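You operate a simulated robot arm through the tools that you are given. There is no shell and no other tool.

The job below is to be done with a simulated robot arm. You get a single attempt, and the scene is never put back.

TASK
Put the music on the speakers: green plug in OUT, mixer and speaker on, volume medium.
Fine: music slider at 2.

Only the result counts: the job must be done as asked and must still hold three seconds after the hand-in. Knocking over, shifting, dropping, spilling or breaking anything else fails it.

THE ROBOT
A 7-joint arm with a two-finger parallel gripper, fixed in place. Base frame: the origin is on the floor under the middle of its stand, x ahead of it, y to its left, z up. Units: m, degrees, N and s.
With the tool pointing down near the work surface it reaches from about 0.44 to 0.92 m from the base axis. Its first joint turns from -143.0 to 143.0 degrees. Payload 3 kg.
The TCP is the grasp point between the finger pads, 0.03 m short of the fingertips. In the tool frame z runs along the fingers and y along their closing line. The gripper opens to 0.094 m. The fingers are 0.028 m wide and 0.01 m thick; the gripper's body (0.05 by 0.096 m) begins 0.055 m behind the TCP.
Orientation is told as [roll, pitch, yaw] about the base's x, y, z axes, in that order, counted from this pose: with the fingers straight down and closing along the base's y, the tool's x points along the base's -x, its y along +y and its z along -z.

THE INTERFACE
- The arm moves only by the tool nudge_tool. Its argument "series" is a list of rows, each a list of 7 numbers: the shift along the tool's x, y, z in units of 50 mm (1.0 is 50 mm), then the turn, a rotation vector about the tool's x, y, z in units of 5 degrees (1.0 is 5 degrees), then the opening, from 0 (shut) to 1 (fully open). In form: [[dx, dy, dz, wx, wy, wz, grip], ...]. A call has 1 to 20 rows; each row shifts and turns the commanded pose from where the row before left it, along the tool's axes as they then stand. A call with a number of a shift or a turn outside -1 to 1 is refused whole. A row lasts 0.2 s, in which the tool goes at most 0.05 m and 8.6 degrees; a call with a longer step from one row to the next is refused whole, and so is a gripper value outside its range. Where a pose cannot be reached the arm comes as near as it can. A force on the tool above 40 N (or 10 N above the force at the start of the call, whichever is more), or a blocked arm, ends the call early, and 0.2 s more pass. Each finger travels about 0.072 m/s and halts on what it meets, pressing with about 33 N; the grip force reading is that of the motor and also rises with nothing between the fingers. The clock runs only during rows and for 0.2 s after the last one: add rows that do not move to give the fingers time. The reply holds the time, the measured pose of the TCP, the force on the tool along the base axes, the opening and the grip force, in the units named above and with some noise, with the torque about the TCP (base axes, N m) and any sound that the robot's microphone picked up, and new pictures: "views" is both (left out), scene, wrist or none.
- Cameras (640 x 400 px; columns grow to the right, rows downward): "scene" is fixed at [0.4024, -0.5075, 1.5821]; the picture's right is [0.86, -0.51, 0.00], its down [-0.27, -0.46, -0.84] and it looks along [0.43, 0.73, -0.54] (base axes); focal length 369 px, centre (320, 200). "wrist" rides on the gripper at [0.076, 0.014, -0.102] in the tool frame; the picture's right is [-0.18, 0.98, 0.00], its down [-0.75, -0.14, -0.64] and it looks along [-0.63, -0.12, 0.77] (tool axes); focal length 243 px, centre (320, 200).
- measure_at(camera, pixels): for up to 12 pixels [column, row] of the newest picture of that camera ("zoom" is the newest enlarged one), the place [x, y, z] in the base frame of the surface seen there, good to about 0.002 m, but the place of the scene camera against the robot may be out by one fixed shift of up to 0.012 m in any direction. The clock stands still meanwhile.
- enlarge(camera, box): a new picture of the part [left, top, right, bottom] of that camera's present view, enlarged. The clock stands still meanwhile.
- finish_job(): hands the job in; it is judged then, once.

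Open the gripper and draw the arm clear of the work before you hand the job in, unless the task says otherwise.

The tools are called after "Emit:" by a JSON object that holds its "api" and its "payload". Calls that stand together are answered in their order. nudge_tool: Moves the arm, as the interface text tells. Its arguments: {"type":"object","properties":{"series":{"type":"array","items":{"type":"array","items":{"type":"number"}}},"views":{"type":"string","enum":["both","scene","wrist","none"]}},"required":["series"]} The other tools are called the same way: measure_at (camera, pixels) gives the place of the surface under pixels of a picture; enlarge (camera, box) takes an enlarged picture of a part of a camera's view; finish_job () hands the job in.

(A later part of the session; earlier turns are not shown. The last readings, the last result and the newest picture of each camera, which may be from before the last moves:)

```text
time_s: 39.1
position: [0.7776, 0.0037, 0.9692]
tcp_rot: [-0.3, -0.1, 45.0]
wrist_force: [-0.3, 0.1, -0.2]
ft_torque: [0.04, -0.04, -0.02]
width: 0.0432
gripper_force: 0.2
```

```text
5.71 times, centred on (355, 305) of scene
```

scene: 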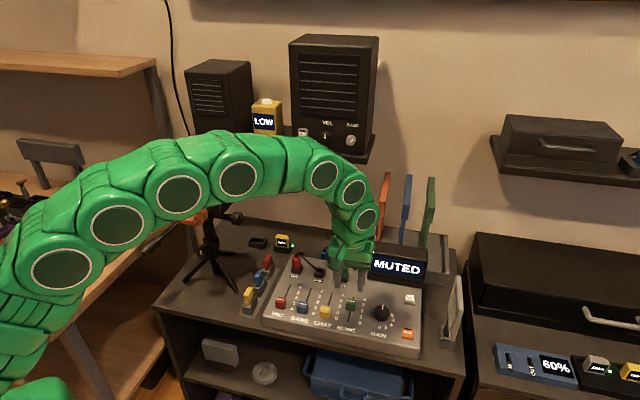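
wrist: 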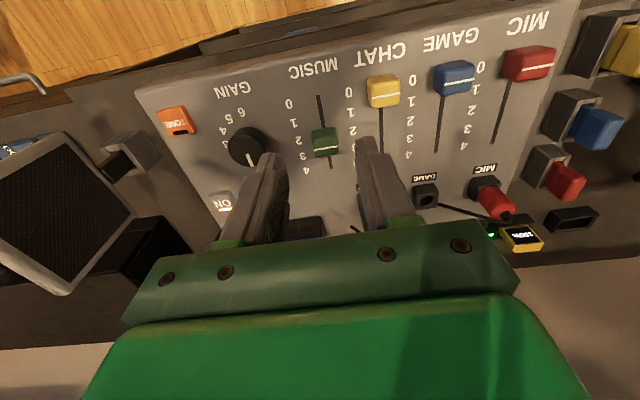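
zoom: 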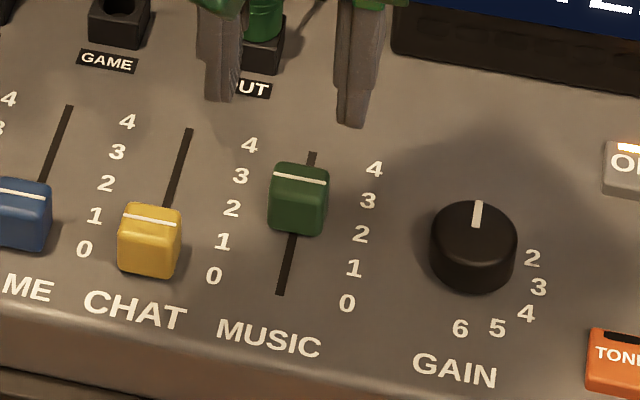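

The line sits at v≈0.591, right at mark 2 (0.590). Next I calibrate the scene camera against the wrist camera using the same features, before going to the speaker.

Emit:
{"api": "measure_at", "payload": {"camera": "zoom", "pixels": [[299, 178], [150, 218], [347, 303], [354, 268], [361, 234], [368, 201], [374, 169], [233, 208]]}}

Emit:
{"api": "measure_at", "payload": {"camera": "scene", "pixels": [[302, 132], [325, 137], [350, 141], [296, 128], [309, 129], [309, 138], [297, 137], [325, 125], [340, 152], [365, 155], [310, 146], [268, 123]]}}

```text
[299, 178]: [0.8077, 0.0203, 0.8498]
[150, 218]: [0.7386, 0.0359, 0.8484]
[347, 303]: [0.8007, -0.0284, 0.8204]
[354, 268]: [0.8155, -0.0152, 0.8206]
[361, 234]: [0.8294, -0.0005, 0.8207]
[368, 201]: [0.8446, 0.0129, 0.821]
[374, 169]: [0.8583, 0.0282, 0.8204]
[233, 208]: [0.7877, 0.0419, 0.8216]
```

```text
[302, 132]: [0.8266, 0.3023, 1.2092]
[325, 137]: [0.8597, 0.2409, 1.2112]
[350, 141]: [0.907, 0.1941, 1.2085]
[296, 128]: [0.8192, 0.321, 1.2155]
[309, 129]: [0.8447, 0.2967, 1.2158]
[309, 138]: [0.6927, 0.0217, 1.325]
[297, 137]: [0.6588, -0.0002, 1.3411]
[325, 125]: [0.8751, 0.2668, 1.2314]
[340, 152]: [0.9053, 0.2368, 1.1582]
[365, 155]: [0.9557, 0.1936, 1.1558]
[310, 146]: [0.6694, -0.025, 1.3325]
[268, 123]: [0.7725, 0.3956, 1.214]
```

Scene shift is about (+0.002, −0.007, −0.0035), so the speaker's ON is near (0.825, 0.310, 1.213) and VOL's axis near u=0.431, z≈1.214. I raise the hand to that height, well in front of the speaker.

Emit:
{"api": "nudge_tool", "payload": {"series": [[0, 0, -0.7, 0, 0, 0, 0.46], [0, 0.49, -0.77, 0, 0, 0, 0.46], [0, 0.49, -0.77, 0, 0, 0, 0.46], [0, 0.49, -0.77, 0, 0, 0, 0.3], [0, 0.49, -0.77, 0, 0, 0, 0], [0, 0.49, -0.77, 0, 0, 0, 0], [0, 0.49, 0, 0, 0, 0, 0]], "views": "both"}}

```text
time_s: 40.8
position: [0.6705, 0.1053, 1.1985]
tcp_rot: [-0.3, 0.0, 44.9]
wrist_force: [0.4, 0.6, -0.5]
ft_torque: [0.02, 0.0, 0.04]
width: 0.0
gripper_force: 32.8
```

scene: 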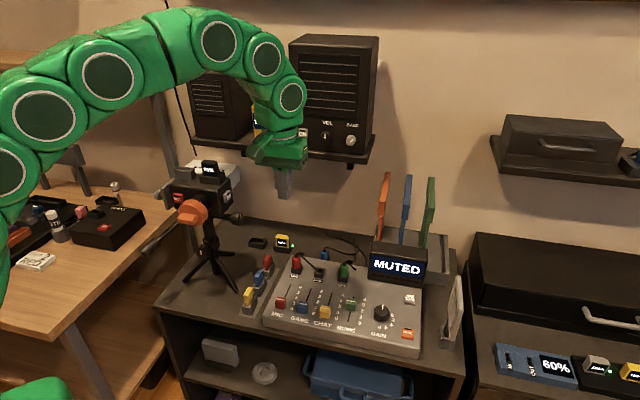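
wrist: 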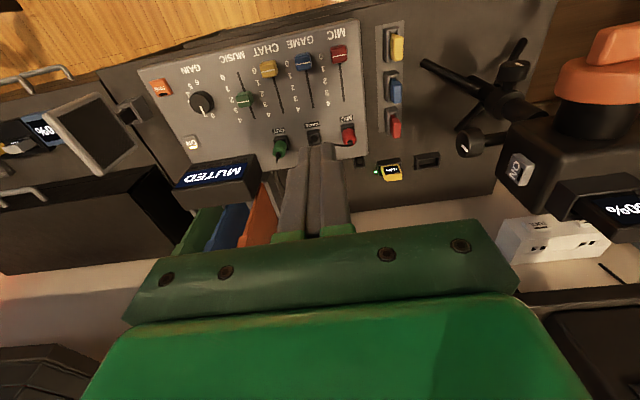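

Clear space around. I tilt the tool forward (fingers toward the speaker), first 50° of the 90°.

Emit:
{"api": "nudge_tool", "payload": {"series": [[0, 0, 0, 0, -1, 0, 0], [0, 0, 0, 0, -1, 0, 0], [0, 0, 0, 0, -1, 0, 0], [0, 0, 0, 0, -1, 0, 0], [0, 0, 0, 0, -1, 0, 0], [0, 0, 0, 0, -1, 0, 0], [0, 0, 0, 0, -1, 0, 0], [0, 0, 0, 0, -1, 0, 0], [0, 0, 0, 0, -1, 0, 0], [0, 0, 0, 0, -1, 0, 0]], "views": "both"}}

```text
time_s: 43.0
position: [0.6714, 0.1057, 1.1979]
tcp_rot: [-0.5, -50.2, 45.4]
wrist_force: [-0.7, 0.5, -0.3]
ft_torque: [-0.01, -0.04, 0.02]
width: 0.0
gripper_force: 33.2
```

scene: 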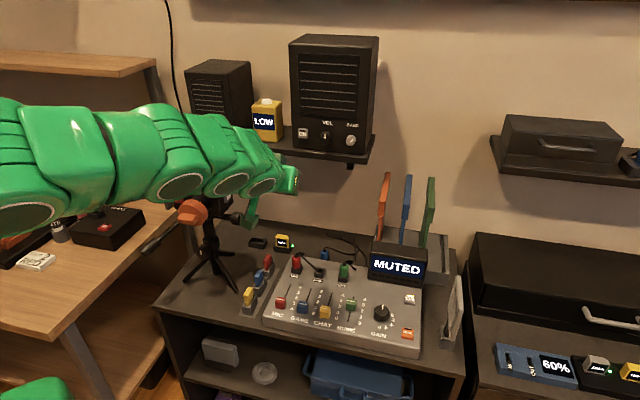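
wrist: 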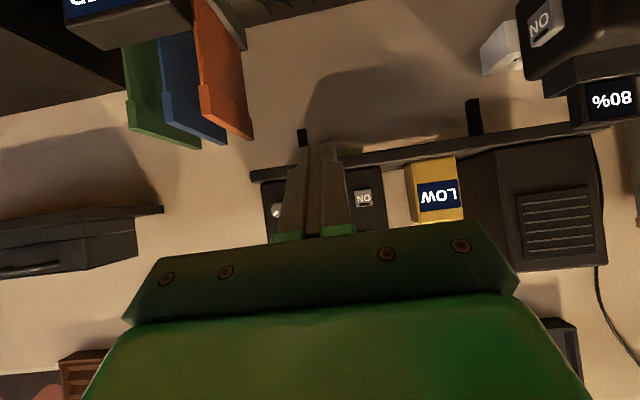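

All clear; the speaker comes into view upside down. I tilt the remaining 40°.

Emit:
{"api": "nudge_tool", "payload": {"series": [[0, 0, 0, 0, -1, 0, 0], [0, 0, 0, 0, -1, 0, 0], [0, 0, 0, 0, -1, 0, 0], [0, 0, 0, 0, -1, 0, 0], [0, 0, 0, 0, -1, 0, 0], [0, 0, 0, 0, -1, 0, 0], [0, 0, 0, 0, -1, 0, 0], [0, 0, 0, 0, -0.96, 0, 0]], "views": "both"}}

Emit:
{"api": "enlarge", "payload": {"camera": "wrist", "box": [220, 60, 460, 220]}}

```text
time_s: 44.8
position: [0.6709, 0.1074, 1.1987]
tcp_rot: [-61.2, -89.6, 106.2]
wrist_force: [-0.1, -0.4, 0.4]
ft_torque: [-0.01, 0.03, 0.02]
width: 0.0
gripper_force: 33.7
```

scene: 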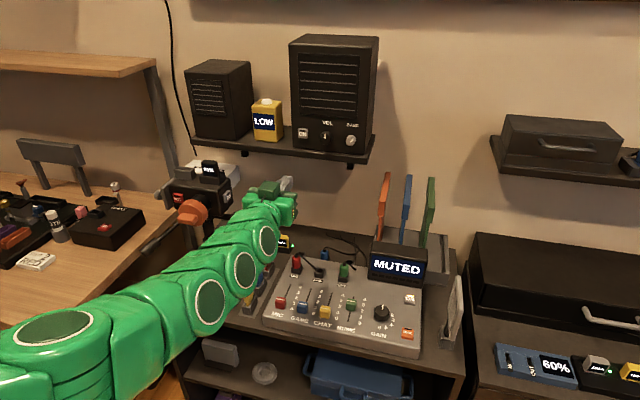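
wrist: 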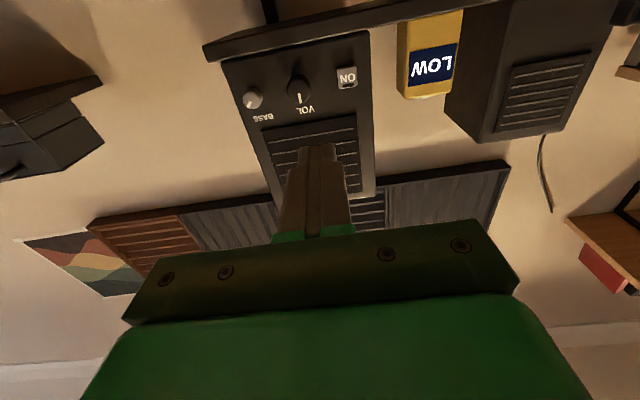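

```text
2.50 times, centred on (340, 140) of wrist
```

zoom: 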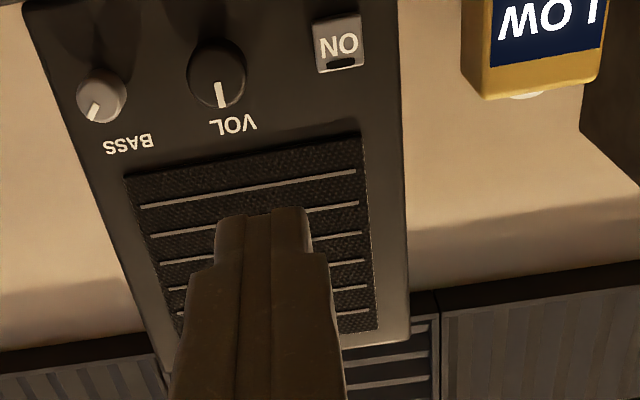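

The tool is now horizontal facing the speaker. I measure ON (340,45), VOL (215,75) and the face in this zoom.

Emit:
{"api": "measure_at", "payload": {"camera": "zoom", "pixels": [[320, 30], [357, 22], [361, 62], [324, 70], [341, 45], [341, 63], [216, 65], [220, 95], [194, 75], [244, 68], [215, 45], [217, 108]]}}

Emit:
{"api": "measure_at", "payload": {"camera": "zoom", "pixels": [[280, 60], [235, 125], [150, 110], [380, 100], [102, 100], [100, 80], [215, 20], [290, 20], [515, 90], [480, 60], [60, 20], [545, 40]]}}

```text
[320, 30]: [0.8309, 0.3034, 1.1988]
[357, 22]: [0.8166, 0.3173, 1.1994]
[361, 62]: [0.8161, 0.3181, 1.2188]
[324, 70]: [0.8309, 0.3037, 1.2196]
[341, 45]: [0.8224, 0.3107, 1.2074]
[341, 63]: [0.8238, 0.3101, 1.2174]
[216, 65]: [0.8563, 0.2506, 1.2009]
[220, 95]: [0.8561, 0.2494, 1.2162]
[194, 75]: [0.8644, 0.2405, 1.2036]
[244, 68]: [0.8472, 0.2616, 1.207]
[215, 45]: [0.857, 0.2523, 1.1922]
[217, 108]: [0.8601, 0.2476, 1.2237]
```

```text
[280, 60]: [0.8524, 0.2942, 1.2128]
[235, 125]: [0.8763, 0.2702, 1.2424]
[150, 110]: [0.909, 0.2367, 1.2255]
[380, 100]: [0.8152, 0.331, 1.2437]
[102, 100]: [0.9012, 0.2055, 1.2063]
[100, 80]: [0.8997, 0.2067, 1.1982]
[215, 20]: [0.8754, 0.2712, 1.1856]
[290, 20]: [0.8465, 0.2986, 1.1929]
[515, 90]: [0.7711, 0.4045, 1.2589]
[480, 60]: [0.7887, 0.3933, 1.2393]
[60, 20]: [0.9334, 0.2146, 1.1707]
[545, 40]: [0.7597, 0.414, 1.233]
```

ON's centre is about u=0.363, v=0.802, z=1.209; VOL's axis about u=0.4285, z=1.208, front at v=0.783. I move the closed fingertips in front of ON, stopping ~12 mm short.

Emit:
{"api": "nudge_tool", "payload": {"series": [[-0.034, 0.12, 0.7, 0, 0, 0, 0], [-0.034, 0.12, 0.7, 0, 0, 0, 0], [-0.034, 0.12, 0.7, 0, 0, 0, 0], [-0.034, 0.12, 0.7, 0, 0, 0, 0], [-0.034, 0.12, 0.7, 0, 0, 0, 0], [-0.034, 0.112, 0.7, 0, 0, 0, 0], [0, 0, 0, 0, 0, 0, 0]], "views": "both"}}

Emit:
{"api": "enlarge", "payload": {"camera": "wrist", "box": [240, 60, 400, 220]}}

```text
time_s: 46.4
position: [0.7955, 0.2794, 1.2085]
tcp_rot: [-62.7, -89.5, 107.8]
wrist_force: [1.0, 0.1, -0.5]
ft_torque: [-0.01, 0.02, -0.01]
width: 0.0
gripper_force: 33.0
```

scene: 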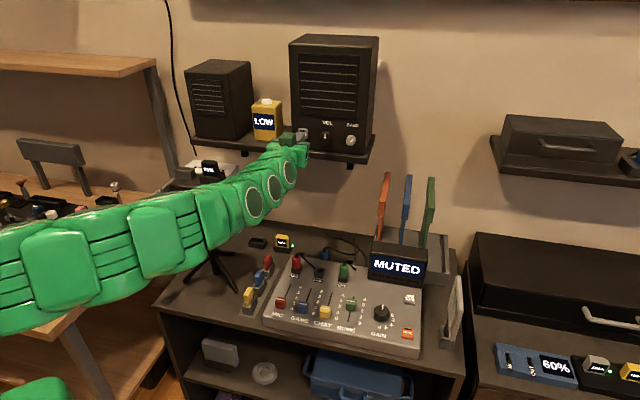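
wrist: 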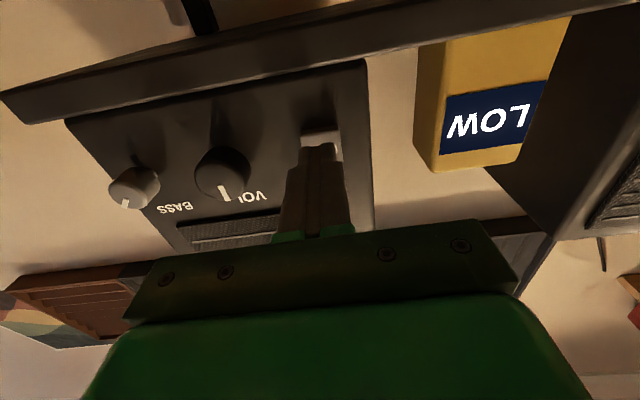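

```text
2.50 times, centred on (320, 140) of wrist
```

zoom: 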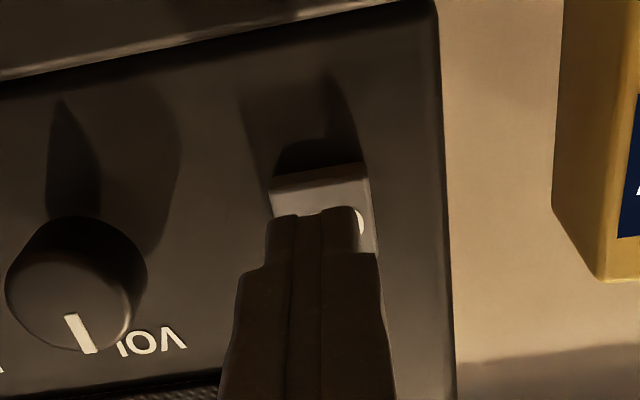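

Tips are aligned with the ON button, ~12 mm short. I press forward: 8 mm then 2 mm steps.

Emit:
{"api": "nudge_tool", "payload": {"series": [[0, 0.02, 0.16, 0, 0, 0, 0], [0, 0, 0.04, 0, 0, 0, 0], [0, 0, 0.04, 0, 0, 0, 0], [0, 0, 0.04, 0, 0, 0, 0], [0, 0, 0.04, 0, 0, 0, 0], [0, 0, 0, 0, 0, 0, 0]], "views": "wrist"}}

```text
time_s: 47.8
position: [0.8069, 0.2927, 1.2075]
tcp_rot: [-54.9, -89.6, 99.8]
wrist_force: [-1.9, -1.6, -2.2]
ft_torque: [0.02, -0.02, 0.06]
width: 0.0001
gripper_force: 32.6
heard: click
```

wrist: 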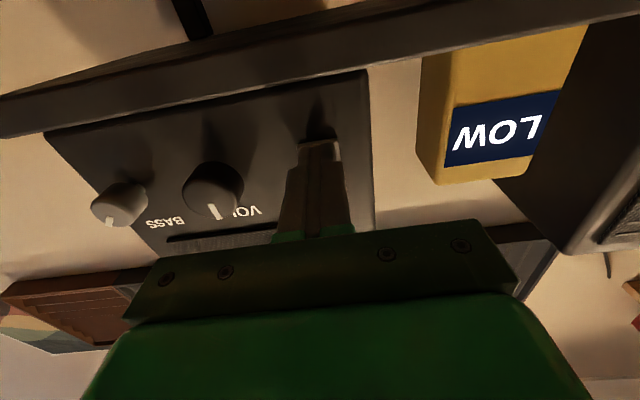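

Click heard. I back straight off the button by ~6 cm and look at the speaker and displays.

Emit:
{"api": "nudge_tool", "payload": {"series": [[0, 0, -0.3, 0, 0, 0, 0], [0, 0, -0.6, 0, 0, 0, 0], [0, 0, -0.6, 0, 0, 0, 0], [0, 0, 0, 0, 0, 0, 0]], "views": "both"}}

Emit:
{"api": "enlarge", "payload": {"camera": "wrist", "box": [200, 40, 500, 220]}}

Emit:
{"api": "enlarge", "payload": {"camera": "scene", "box": [240, 80, 440, 320]}}

```text
time_s: 48.8
position: [0.7542, 0.2388, 1.208]
tcp_rot: [-47.7, -89.6, 93.0]
wrist_force: [-0.6, -0.7, 0.7]
ft_torque: [0.0, -0.03, 0.01]
width: 0.0001
gripper_force: 33.1
```

scene: 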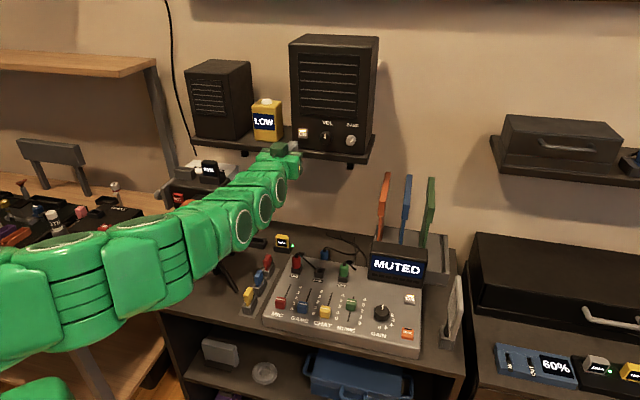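
wrist: 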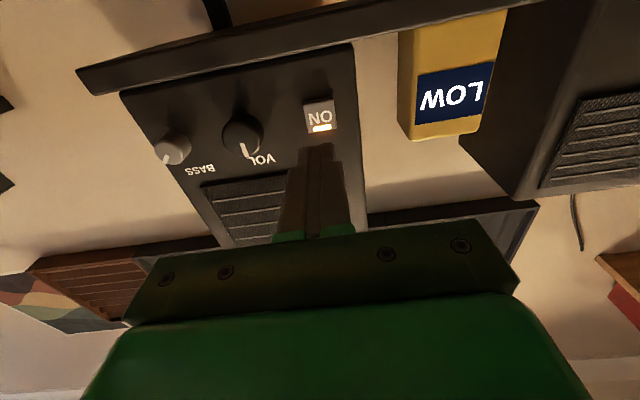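

```text
2.13 times, centred on (350, 130) of wrist
```

zoom: 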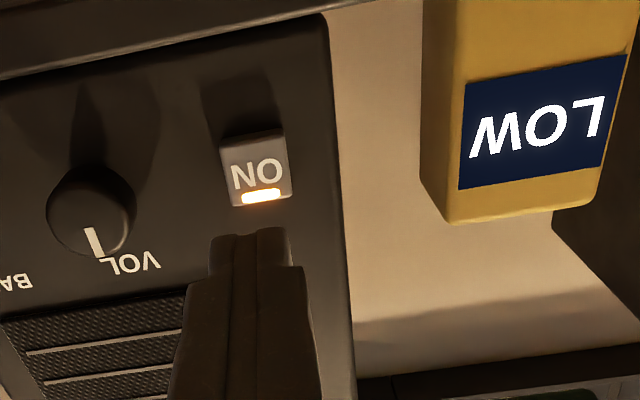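

```text
1.67 times, centred on (340, 200) of scene
```

zoom: 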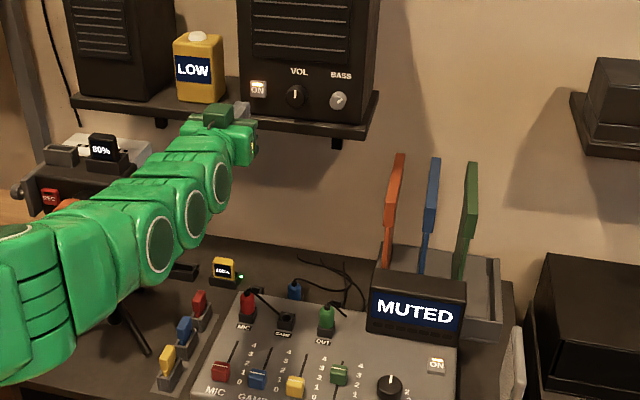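

The speaker is on (its LED is lit) and the meter still reads LOW. Next is the VOL knob; I refine its axis from here.

Emit:
{"api": "enlarge", "payload": {"camera": "wrist", "box": [200, 90, 290, 180]}}

```text
4.44 times, centred on (245, 135) of wrist
```

zoom: 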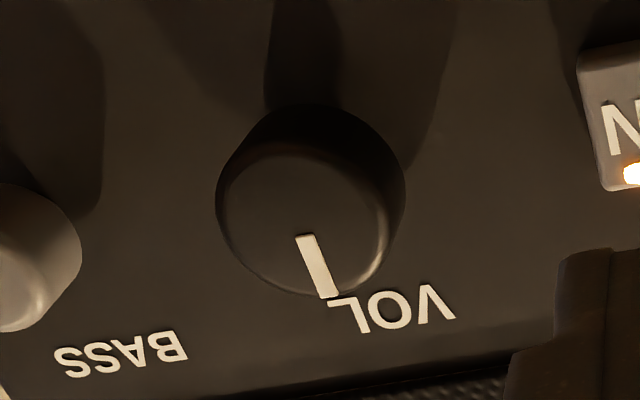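

I measure points around the knob's front rim.

Emit:
{"api": "measure_at", "payload": {"camera": "zoom", "pixels": [[303, 222], [226, 210], [375, 230], [290, 165], [320, 288], [245, 170], [360, 180], [245, 265], [370, 265], [318, 268], [306, 240], [430, 200]]}}

```text
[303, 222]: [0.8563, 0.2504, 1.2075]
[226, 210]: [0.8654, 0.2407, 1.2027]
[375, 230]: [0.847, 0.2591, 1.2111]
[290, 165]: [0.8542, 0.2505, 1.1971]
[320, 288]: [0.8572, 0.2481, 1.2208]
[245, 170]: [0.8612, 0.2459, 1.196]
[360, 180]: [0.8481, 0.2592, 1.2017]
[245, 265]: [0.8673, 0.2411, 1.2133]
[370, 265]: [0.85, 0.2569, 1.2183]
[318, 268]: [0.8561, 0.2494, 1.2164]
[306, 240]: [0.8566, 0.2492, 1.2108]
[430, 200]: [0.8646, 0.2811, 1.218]
```

The knob's axis is at u≈0.4287, z≈1.2075, radius ≈0.015, front at v≈0.783. I shift sideways in front of it and open the fingers.

Emit:
{"api": "nudge_tool", "payload": {"series": [[0, -0.428, 0, 0, 0, 0, 0.3], [0, -0.428, 0, 0, 0, 0, 0.53], [0, -0.428, 0, 0, 0, 0, 0.53], [0, 0, 0, 0, 0, 0, 0.53], [0, 0, 0, 0, 0, 0, 0.53]], "views": "wrist"}}

Emit:
{"api": "enlarge", "payload": {"camera": "wrist", "box": [230, 80, 410, 220]}}

```text
time_s: 50.0
position: [0.7998, 0.1928, 1.2094]
tcp_rot: [-55.0, -89.6, 99.9]
wrist_force: [-0.6, -0.5, 0.1]
ft_torque: [-0.01, 0.01, 0.04]
width: 0.0498
gripper_force: 0.0
```

wrist: 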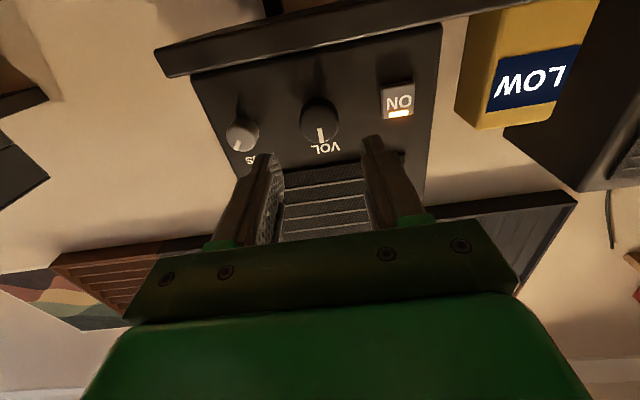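

```text
2.86 times, centred on (320, 150) of wrist
```

zoom: 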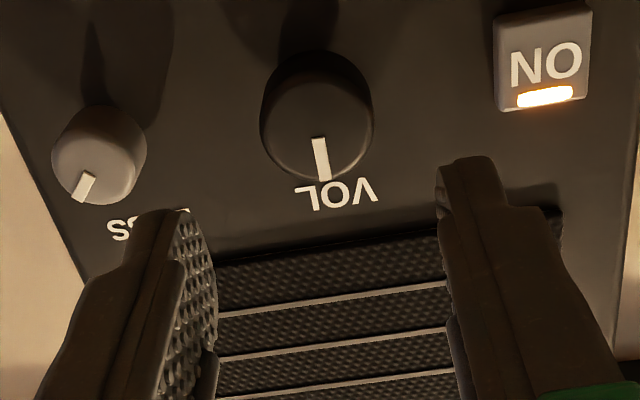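

Fingers bracket the knob symmetrically. I advance 70 mm so the fingertips straddle the knob (tips at v≈0.802, face at 0.811).

Emit:
{"api": "nudge_tool", "payload": {"series": [[0.01, 0, 0.467, 0, 0, 0, 0.53], [0.01, 0, 0.467, 0, 0, 0, 0.53], [0, 0, 0.467, 0, 0, 0, 0.53], [0, 0, 0, 0, 0, 0, 0.53]], "views": "wrist"}}

Emit:
{"api": "enlarge", "payload": {"camera": "wrist", "box": [230, 80, 410, 220]}}

```text
time_s: 51.0
position: [0.8496, 0.2411, 1.207]
tcp_rot: [-57.8, -89.5, 102.7]
wrist_force: [0.0, -0.3, 0.0]
ft_torque: [0.0, 0.02, 0.0]
width: 0.05
gripper_force: 0.0
```

wrist: 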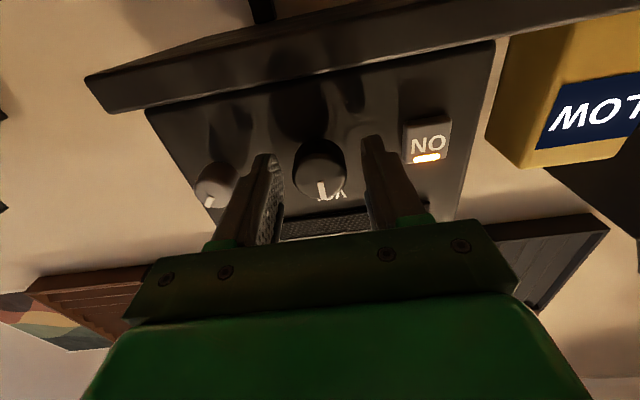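

```text
2.86 times, centred on (320, 150) of wrist
```

zoom: 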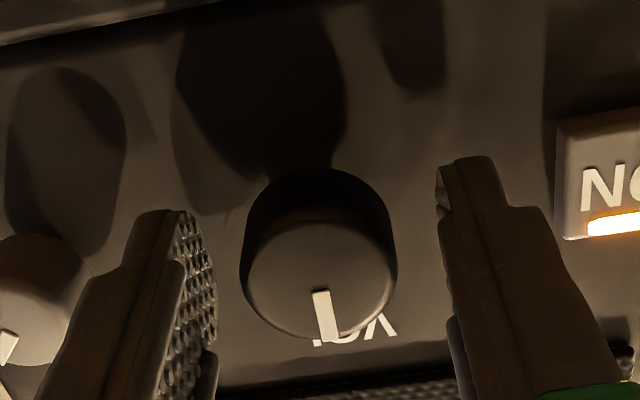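

Knob is centred between the fingers. I close on it.

Emit:
{"api": "nudge_tool", "payload": {"series": [[0, 0, 0, 0, 0, 0, 0.35], [0, 0, 0, 0, 0, 0, 0.2], [0, 0, 0, 0, 0, 0, 0.2], [0, 0, 0, 0, 0, 0, 0.2]], "views": "wrist"}}

```text
time_s: 52.0
position: [0.85, 0.2412, 1.2064]
tcp_rot: [-56.5, -89.7, 101.4]
wrist_force: [14.6, -1.1, 4.6]
ft_torque: [0.09, -0.09, 0.25]
width: 0.0315
gripper_force: 44.6
```

wrist: 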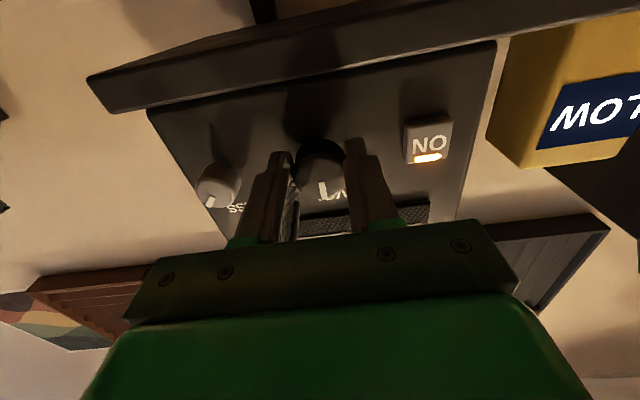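

The knob is held (0.0315 m). I ease 1 mm toward +u against the 11 N side load, then turn 20° clockwise (as seen from the front).

Emit:
{"api": "nudge_tool", "payload": {"series": [[0, -0.02, 0, 0, 0, 0, 0.2], [0, 0, 0, 0, 0, 0, 0.2], [0, 0, 0, 0, 0, 1, 0.2], [0, 0, 0, 0, 0, 1, 0.2], [0, 0, 0, 0, 0, 1, 0.2], [0, 0, 0, 0, 0, 1, 0.2], [0, 0, 0, 0, 0, 0, 0.2]], "views": "both"}}

Emit:
{"api": "enlarge", "payload": {"camera": "wrist", "box": [230, 80, 410, 220]}}

Emit:
{"api": "enlarge", "payload": {"camera": "scene", "box": [240, 80, 400, 180]}}

```text
time_s: 53.5
position: [0.8498, 0.2416, 1.2069]
tcp_rot: [89.6, -70.3, -44.5]
wrist_force: [-12.5, -10.0, 3.4]
ft_torque: [0.22, -0.16, 0.46]
width: 0.0316
gripper_force: 45.0
```

scene: 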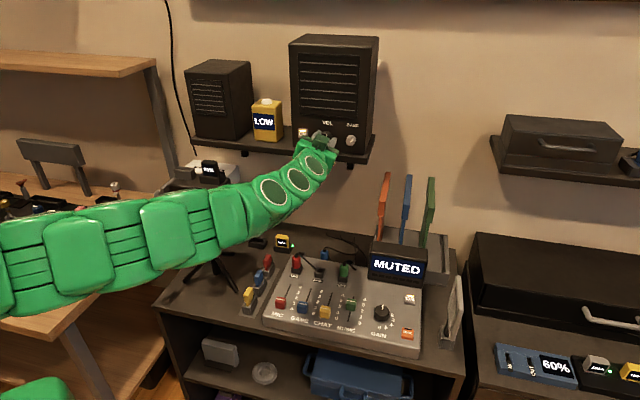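
wrist: 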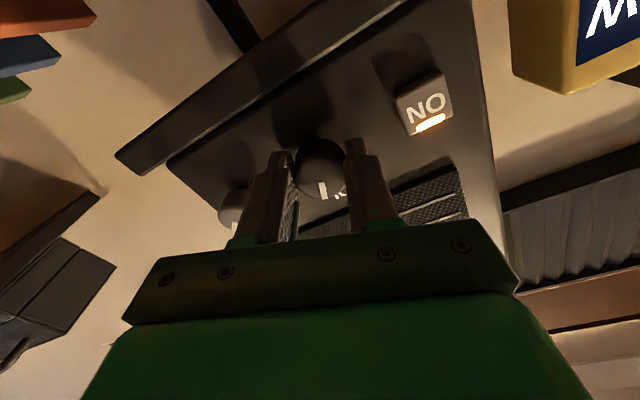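

```text
2.86 times, centred on (320, 150) of wrist
```

zoom: 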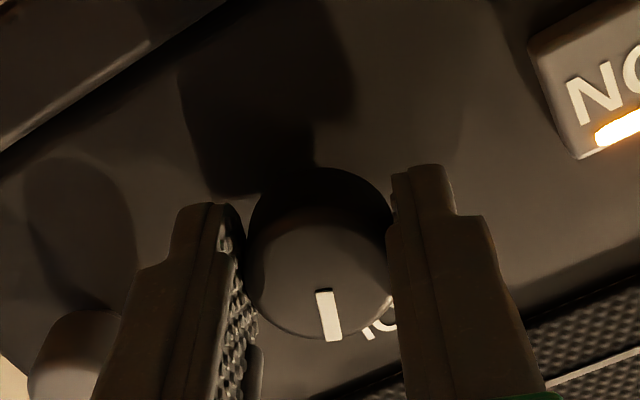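

```text
4.00 times, centred on (320, 130) of scene
```

zoom: 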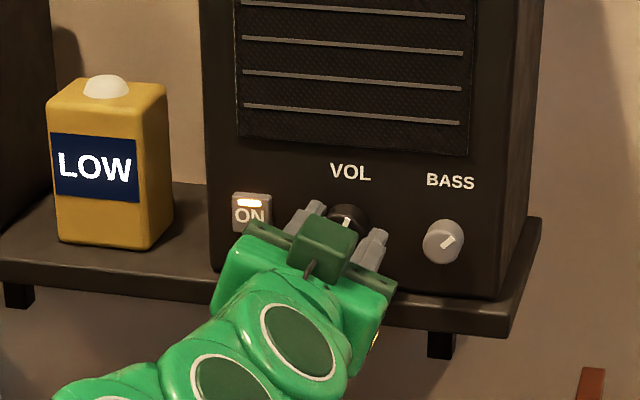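

The knob turned with the hand (marker now right of the VOL label); the meter still says LOW. I turn another 20° clockwise.

Emit:
{"api": "nudge_tool", "payload": {"series": [[0, 0, 0, 0, 0, 1, 0.2], [0, 0, 0, 0, 0, 1, 0.2], [0, 0, 0, 0, 0, 1, 0.2], [0, 0, 0, 0, 0, 1, 0.2], [0, 0, 0, 0, 0, 0, 0.2]], "views": "both"}}

Emit:
{"api": "enlarge", "payload": {"camera": "scene", "box": [240, 80, 400, 180]}}

```text
time_s: 54.8
position: [0.8485, 0.243, 1.2079]
tcp_rot: [89.6, -50.3, -45.0]
wrist_force: [-9.6, -8.7, 6.8]
ft_torque: [0.39, -0.33, 0.24]
width: 0.0317
gripper_force: 44.9
```

scene: 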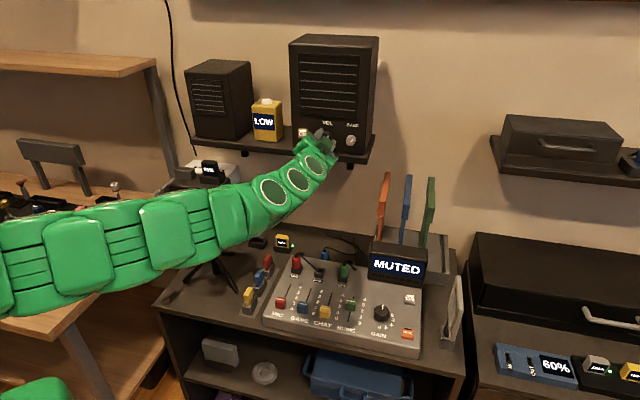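
wrist: 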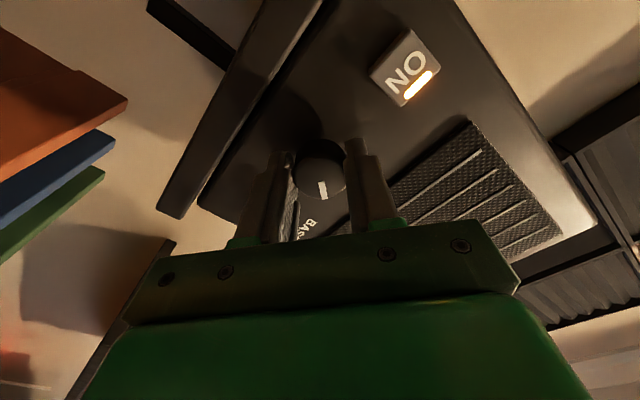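

```text
4.00 times, centred on (320, 130) of scene
```

zoom: 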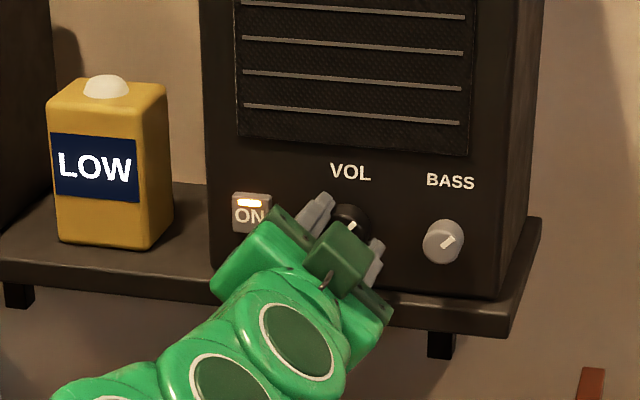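

Still LOW at 40°. The GAIN knob's scale suggests "up" is zero for these knobs, so I keep turning clockwise, 20° at a time, watching the meter.

Emit:
{"api": "nudge_tool", "payload": {"series": [[0, 0, 0, 0, 0, 1, 0.2], [0, 0, 0, 0, 0, 1, 0.2], [0, 0, 0, 0, 0, 1, 0.2], [0, 0, 0, 0, 0, 1, 0.2], [0, 0, 0, 0, 0, 0, 0.2]], "views": "both"}}

Emit:
{"api": "enlarge", "payload": {"camera": "scene", "box": [240, 80, 400, 180]}}

```text
time_s: 56.0
position: [0.8487, 0.2442, 1.208]
tcp_rot: [90.0, -30.4, -44.9]
wrist_force: [-12.4, 0.7, 24.8]
ft_torque: [0.63, -0.68, 0.66]
width: 0.0315
gripper_force: 45.0
```

scene: 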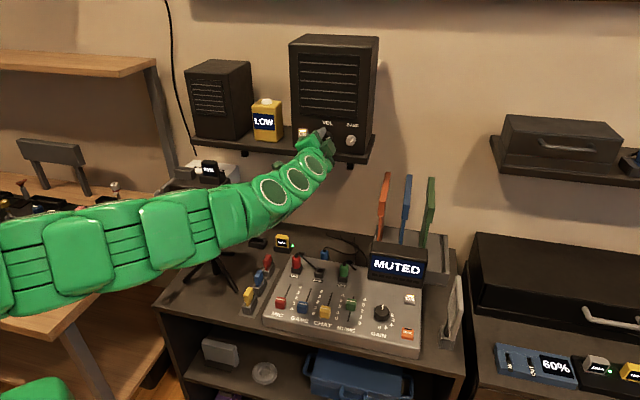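
wrist: 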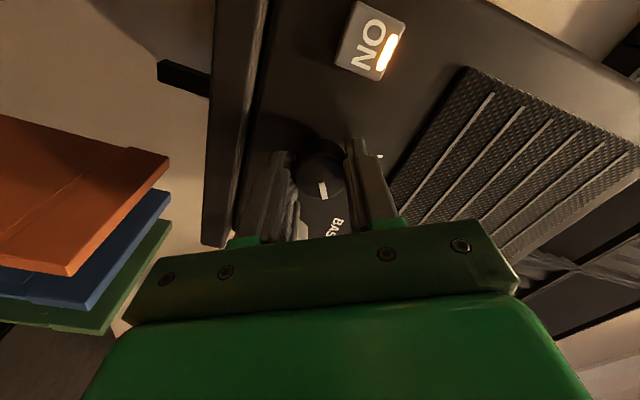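

```text
4.00 times, centred on (320, 130) of scene
```

zoom: 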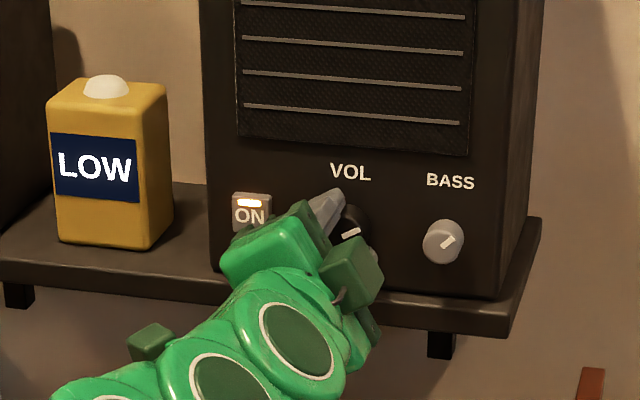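

Side load of ~26 N built up along the closing axis (the axis is a bit higher than the hand), so I shift 2 mm that way and turn 20° more.

Emit:
{"api": "nudge_tool", "payload": {"series": [[0, 0.04, 0, 0, 0, 0, 0.2], [0, 0, 0, 0, 0, 0, 0.2], [0, 0, 0, 0, 0, 1, 0.2], [0, 0, 0, 0, 0, 1, 0.2], [0, 0, 0, 0, 0, 1, 0.2], [0, 0, 0, 0, 0, 1, 0.2], [0, 0, 0, 0, 0, 0, 0.2]], "views": "both"}}

Emit:
{"api": "enlarge", "payload": {"camera": "scene", "box": [240, 80, 400, 180]}}

```text
time_s: 57.5
position: [0.8472, 0.2434, 1.2094]
tcp_rot: [89.8, -10.3, -45.1]
wrist_force: [-0.9, 0.8, 14.9]
ft_torque: [0.64, -0.64, 0.12]
width: 0.0315
gripper_force: 45.1
```

scene: 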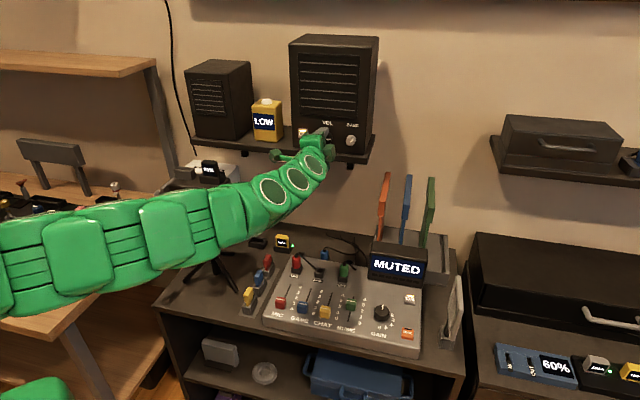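
wrist: 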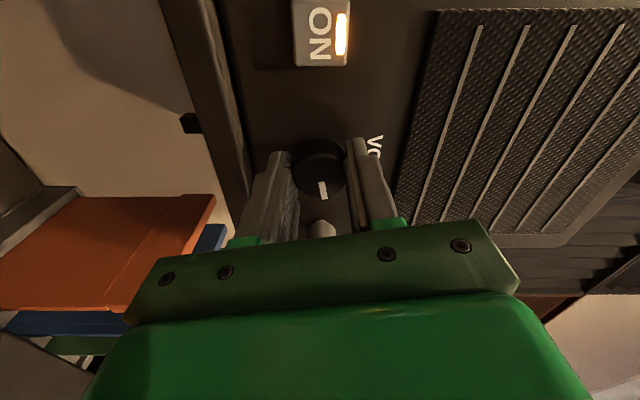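

```text
4.00 times, centred on (320, 130) of scene
```

zoom: 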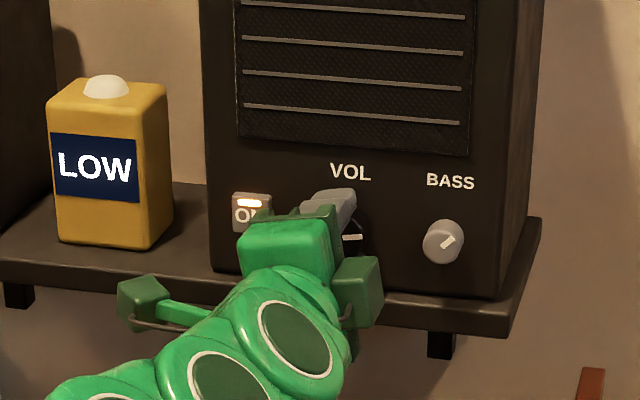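

At 80° the meter still says LOW. I ease 1 mm and turn another 20°.

Emit:
{"api": "nudge_tool", "payload": {"series": [[0, 0.02, 0, 0, 0, 0, 0.2], [0, 0, 0, 0, 0, 1, 0.2], [0, 0, 0, 0, 0, 1, 0.2], [0, 0, 0, 0, 0, 1, 0.2], [0, 0, 0, 0, 0, 1, 0.2], [0, 0, 0, 0, 0, 0, 0.2]], "views": "both"}}

Emit:
{"api": "enlarge", "payload": {"camera": "scene", "box": [240, 80, 400, 180]}}

```text
time_s: 59.0
position: [0.8478, 0.2423, 1.2088]
tcp_rot: [89.9, 9.8, -45.1]
wrist_force: [-21.8, -12.3, -11.9]
ft_torque: [0.14, -0.1, 0.02]
width: 0.0316
gripper_force: 44.5
```

scene: 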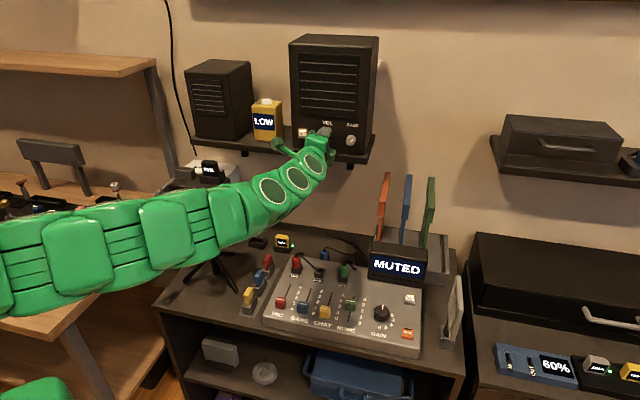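
wrist: 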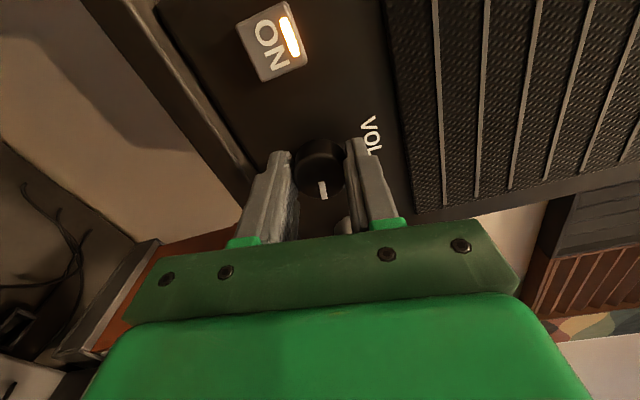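

```text
4.00 times, centred on (320, 130) of scene
```

zoom: 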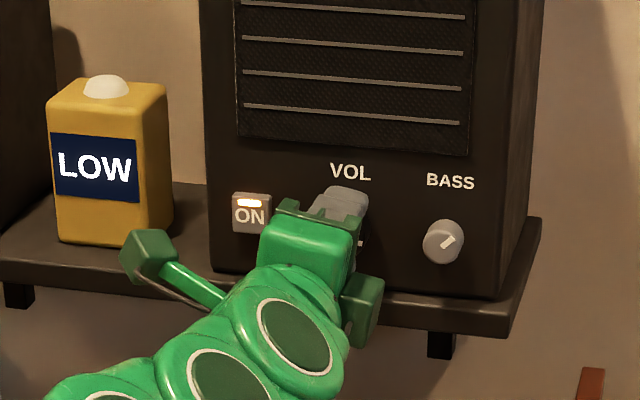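

At 100° still LOW, with a ~24 N push back from the face. I ease back 1 mm and turn 20° more.

Emit:
{"api": "nudge_tool", "payload": {"series": [[0, -0.01, -0.02, 0, 0, 0, 0.2], [0, 0, 0, 0, 0, 1, 0.2], [0, 0, 0, 0, 0, 1, 0.2], [0, 0, 0, 0, 0, 1, 0.2], [0, 0, 0, 0, 0, 1, 0.2], [0, 0, 0, 0, 0, 0, 0.2]], "views": "both"}}

Emit:
{"api": "enlarge", "payload": {"camera": "scene", "box": [240, 80, 400, 180]}}

```text
time_s: 59.5
position: [0.8485, 0.2437, 1.2103]
tcp_rot: [89.9, 12.6, -45.1]
wrist_force: [17.9, 10.4, -1.2]
ft_torque: [0.31, -0.3, -0.73]
width: 0.0315
gripper_force: 44.6
stopped in row 2: the force on the tool passed its limit at 42 N (the readings are from after the stop); the commanded pose is now the measured one
```

scene: 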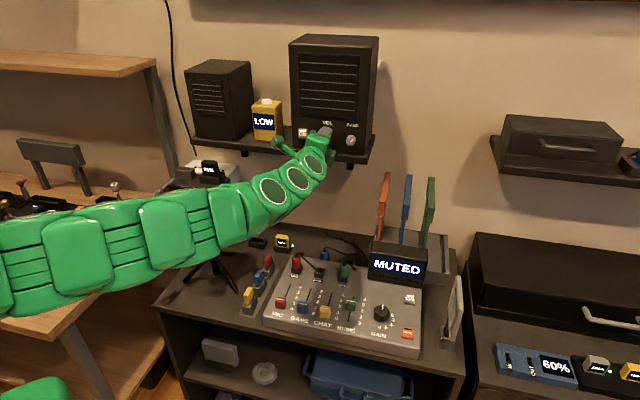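
wrist: 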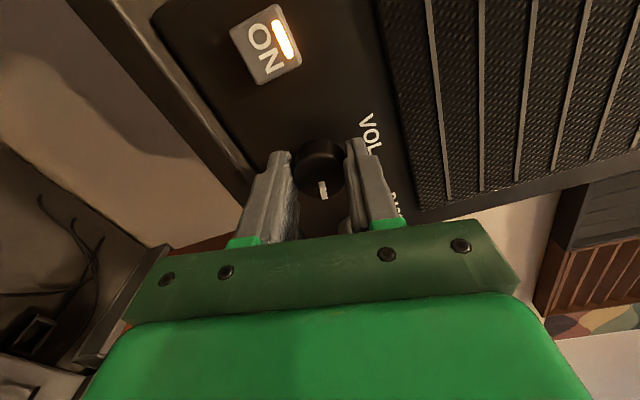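

```text
4.00 times, centred on (320, 130) of scene
```

zoom: 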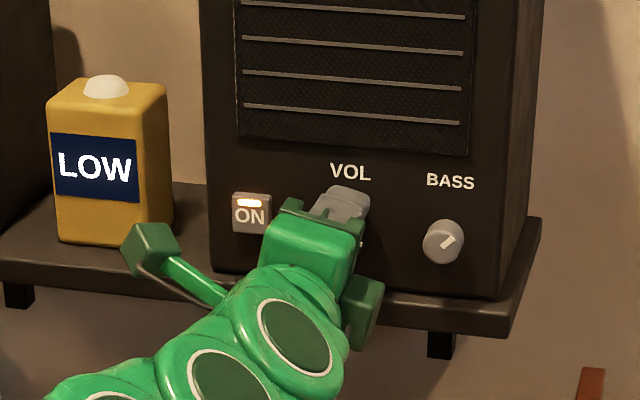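

That stop came from my pulling while gripping. I let go of the knob, back off, and look at its marker and at the displays.

Emit:
{"api": "nudge_tool", "payload": {"series": [[0, 0, 0, 0, 0, 0, 0.4], [0, 0, 0, 0, 0, 0, 0.53], [0, 0, 0, 0, 0, 0, 0.53], [0, 0, -0.5, 0, 0, 0, 0.53], [0, 0, -0.6, 0, 0, 0, 0.53], [0, 0, -0.6, 0, 0, 0, 0.53], [0, 0, 0, 0, 0, 0, 0.53]], "views": "both"}}

Emit:
{"api": "enlarge", "payload": {"camera": "scene", "box": [240, 80, 400, 180]}}

Emit:
{"api": "enlarge", "payload": {"camera": "wrist", "box": [200, 40, 500, 220]}}

Emit:
{"api": "enlarge", "payload": {"camera": "scene", "box": [280, 230, 440, 350]}}

```text
time_s: 61.1
position: [0.7865, 0.1826, 1.2112]
tcp_rot: [89.9, 12.6, -45.1]
wrist_force: [0.1, -0.3, -0.1]
ft_torque: [-0.03, 0.0, -0.01]
width: 0.0499
gripper_force: 0.1
```

scene: 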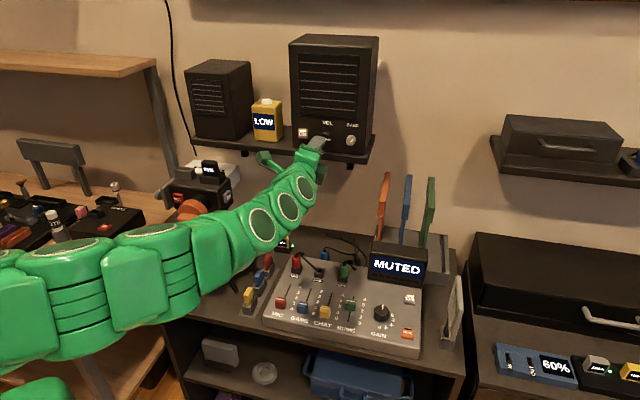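
wrist: 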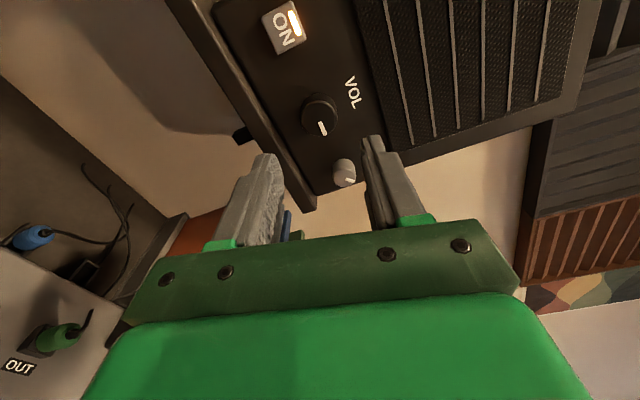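

```text
4.00 times, centred on (320, 130) of scene
```

zoom: 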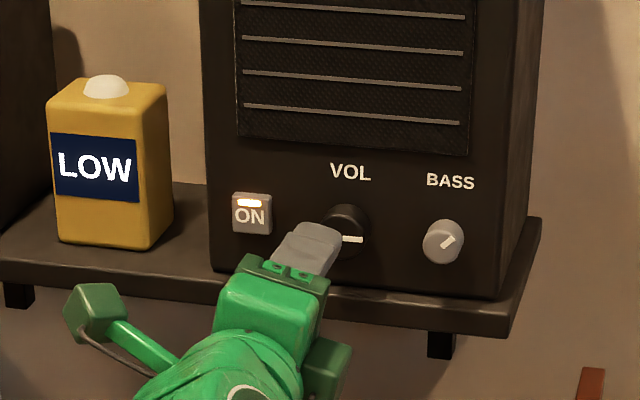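

```text
2.13 times, centred on (350, 130) of wrist
```

zoom: 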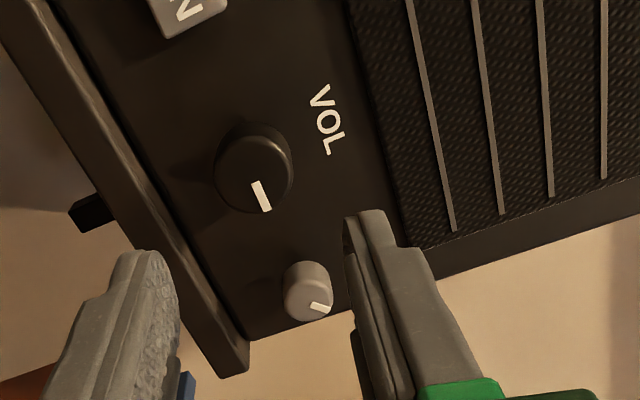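

```text
3.33 times, centred on (360, 290) of scene
```

zoom: 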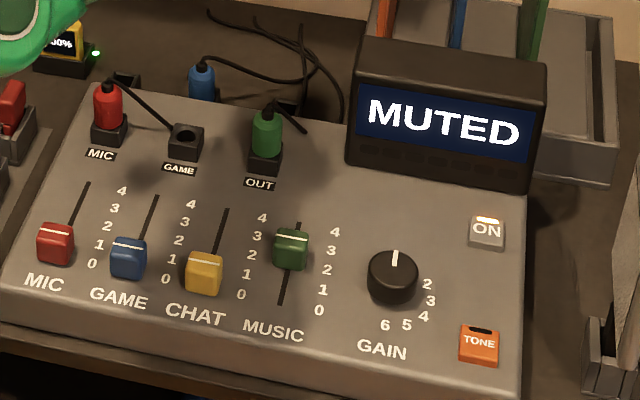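

The marker points right (~95°) yet the meter stays LOW, so something in the chain may be incomplete. I re-check the seating of the green plug against the red one at high zoom.

Emit:
{"api": "enlarge", "payload": {"camera": "scene", "box": [328, 258, 360, 284]}}

Emit:
{"api": "enlarge", "payload": {"camera": "scene", "box": [284, 252, 316, 278]}}

```text
15.38 times, centred on (344, 271) of scene
```

zoom: 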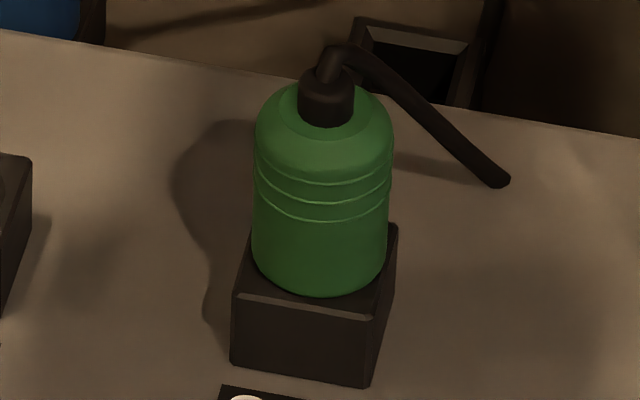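

```text
15.38 times, centred on (300, 265) of scene
```

zoom: 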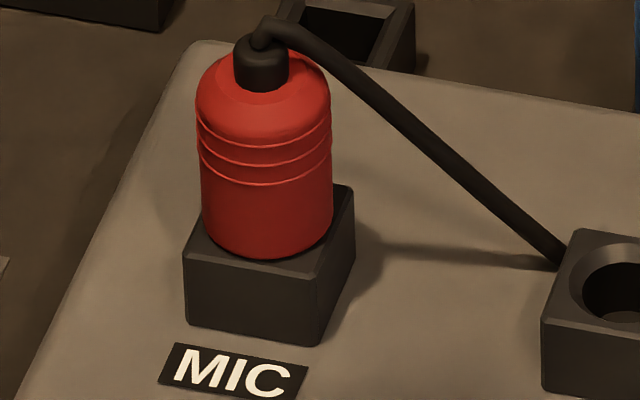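

The plug's seating matches the red one's, so the knob may simply need to go further (LOW could extend to ~100°). I rotate the empty hand back 90° to get turning room.

Emit:
{"api": "nudge_tool", "payload": {"series": [[0, 0, 0, 0, 0, -1, 0.53], [0, 0, 0, 0, 0, -1, 0.53], [0, 0, 0, 0, 0, -1, 0.53], [0, 0, 0, 0, 0, -1, 0.53], [0, 0, 0, 0, 0, -1, 0.53], [0, 0, 0, 0, 0, -1, 0.53], [0, 0, 0, 0, 0, -1, 0.53], [0, 0, 0, 0, 0, -1, 0.53], [0, 0, 0, 0, 0, -1, 0.53], [0, 0, 0, 0, 0, -1, 0.53], [0, 0, 0, 0, 0, -1, 0.53], [0, 0, 0, 0, 0, -1, 0.53], [0, 0, 0, 0, 0, -1, 0.53], [0, 0, 0, 0, 0, -1, 0.53], [0, 0, 0, 0, 0, -1, 0.53], [0, 0, 0, 0, 0, -1, 0.53], [0, 0, 0, 0, 0, -1, 0.53], [0, 0, 0, 0, 0, -1, 0.53], [0, 0, 0, 0, 0, -1, 0.53], [0, 0, 0, 0, 0, -1, 0.53]], "views": "wrist"}}

Emit:
{"api": "enlarge", "payload": {"camera": "wrist", "box": [250, 70, 390, 190]}}

```text
time_s: 65.3
position: [0.7869, 0.1836, 1.2099]
tcp_rot: [86.7, -87.3, -41.7]
wrist_force: [0.2, -0.2, 0.2]
ft_torque: [-0.04, -0.02, -0.01]
width: 0.0498
gripper_force: 0.0
```

wrist: 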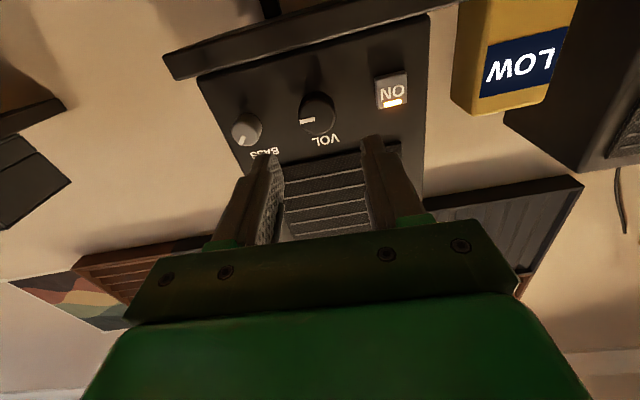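

```text
3.33 times, centred on (320, 130) of wrist
```

zoom: 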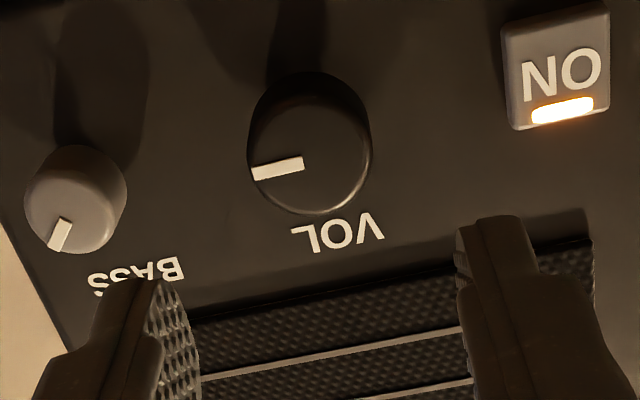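

I measure the marker ends and the knob's rim again.

Emit:
{"api": "measure_at", "payload": {"camera": "zoom", "pixels": [[257, 173], [300, 162], [310, 150], [250, 150], [366, 160], [300, 108], [318, 208], [262, 125], [355, 190], [350, 120], [270, 200]]}}

```text
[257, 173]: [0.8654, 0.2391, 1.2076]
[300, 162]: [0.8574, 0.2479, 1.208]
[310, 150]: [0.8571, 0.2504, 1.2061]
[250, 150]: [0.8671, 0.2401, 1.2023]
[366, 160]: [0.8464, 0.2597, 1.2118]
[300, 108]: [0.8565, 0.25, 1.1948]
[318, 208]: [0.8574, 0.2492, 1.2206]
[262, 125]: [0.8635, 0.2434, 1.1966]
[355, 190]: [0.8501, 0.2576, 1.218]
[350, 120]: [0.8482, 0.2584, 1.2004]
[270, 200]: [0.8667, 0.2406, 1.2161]
```

The marker points at ~90° (right). I re-approach the knob and grip it again to turn further.

Emit:
{"api": "nudge_tool", "payload": {"series": [[0, -0.06, 0.4, 0, 0, 0, 0.53], [0, 0, 0.43, 0, 0, 0, 0.53], [0, 0, 0.43, 0, 0, 0, 0.53], [0, 0, 0.43, 0, 0, 0, 0.53], [0, 0, 0, 0, 0, 0, 0.53], [0, 0, 0, 0, 0, 0, 0.35], [0, 0, 0, 0, 0, 0, 0.2], [0, 0, 0, 0, 0, 0, 0.2]], "views": "wrist"}}

```text
time_s: 67.1
position: [0.8481, 0.2409, 1.211]
tcp_rot: [87.1, -87.4, -42.0]
wrist_force: [-0.9, 4.9, 2.2]
ft_torque: [-0.02, 0.04, 0.51]
width: 0.0314
gripper_force: 44.7
```

wrist: 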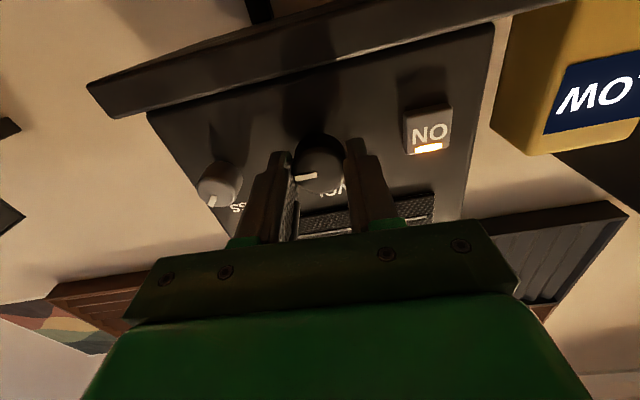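

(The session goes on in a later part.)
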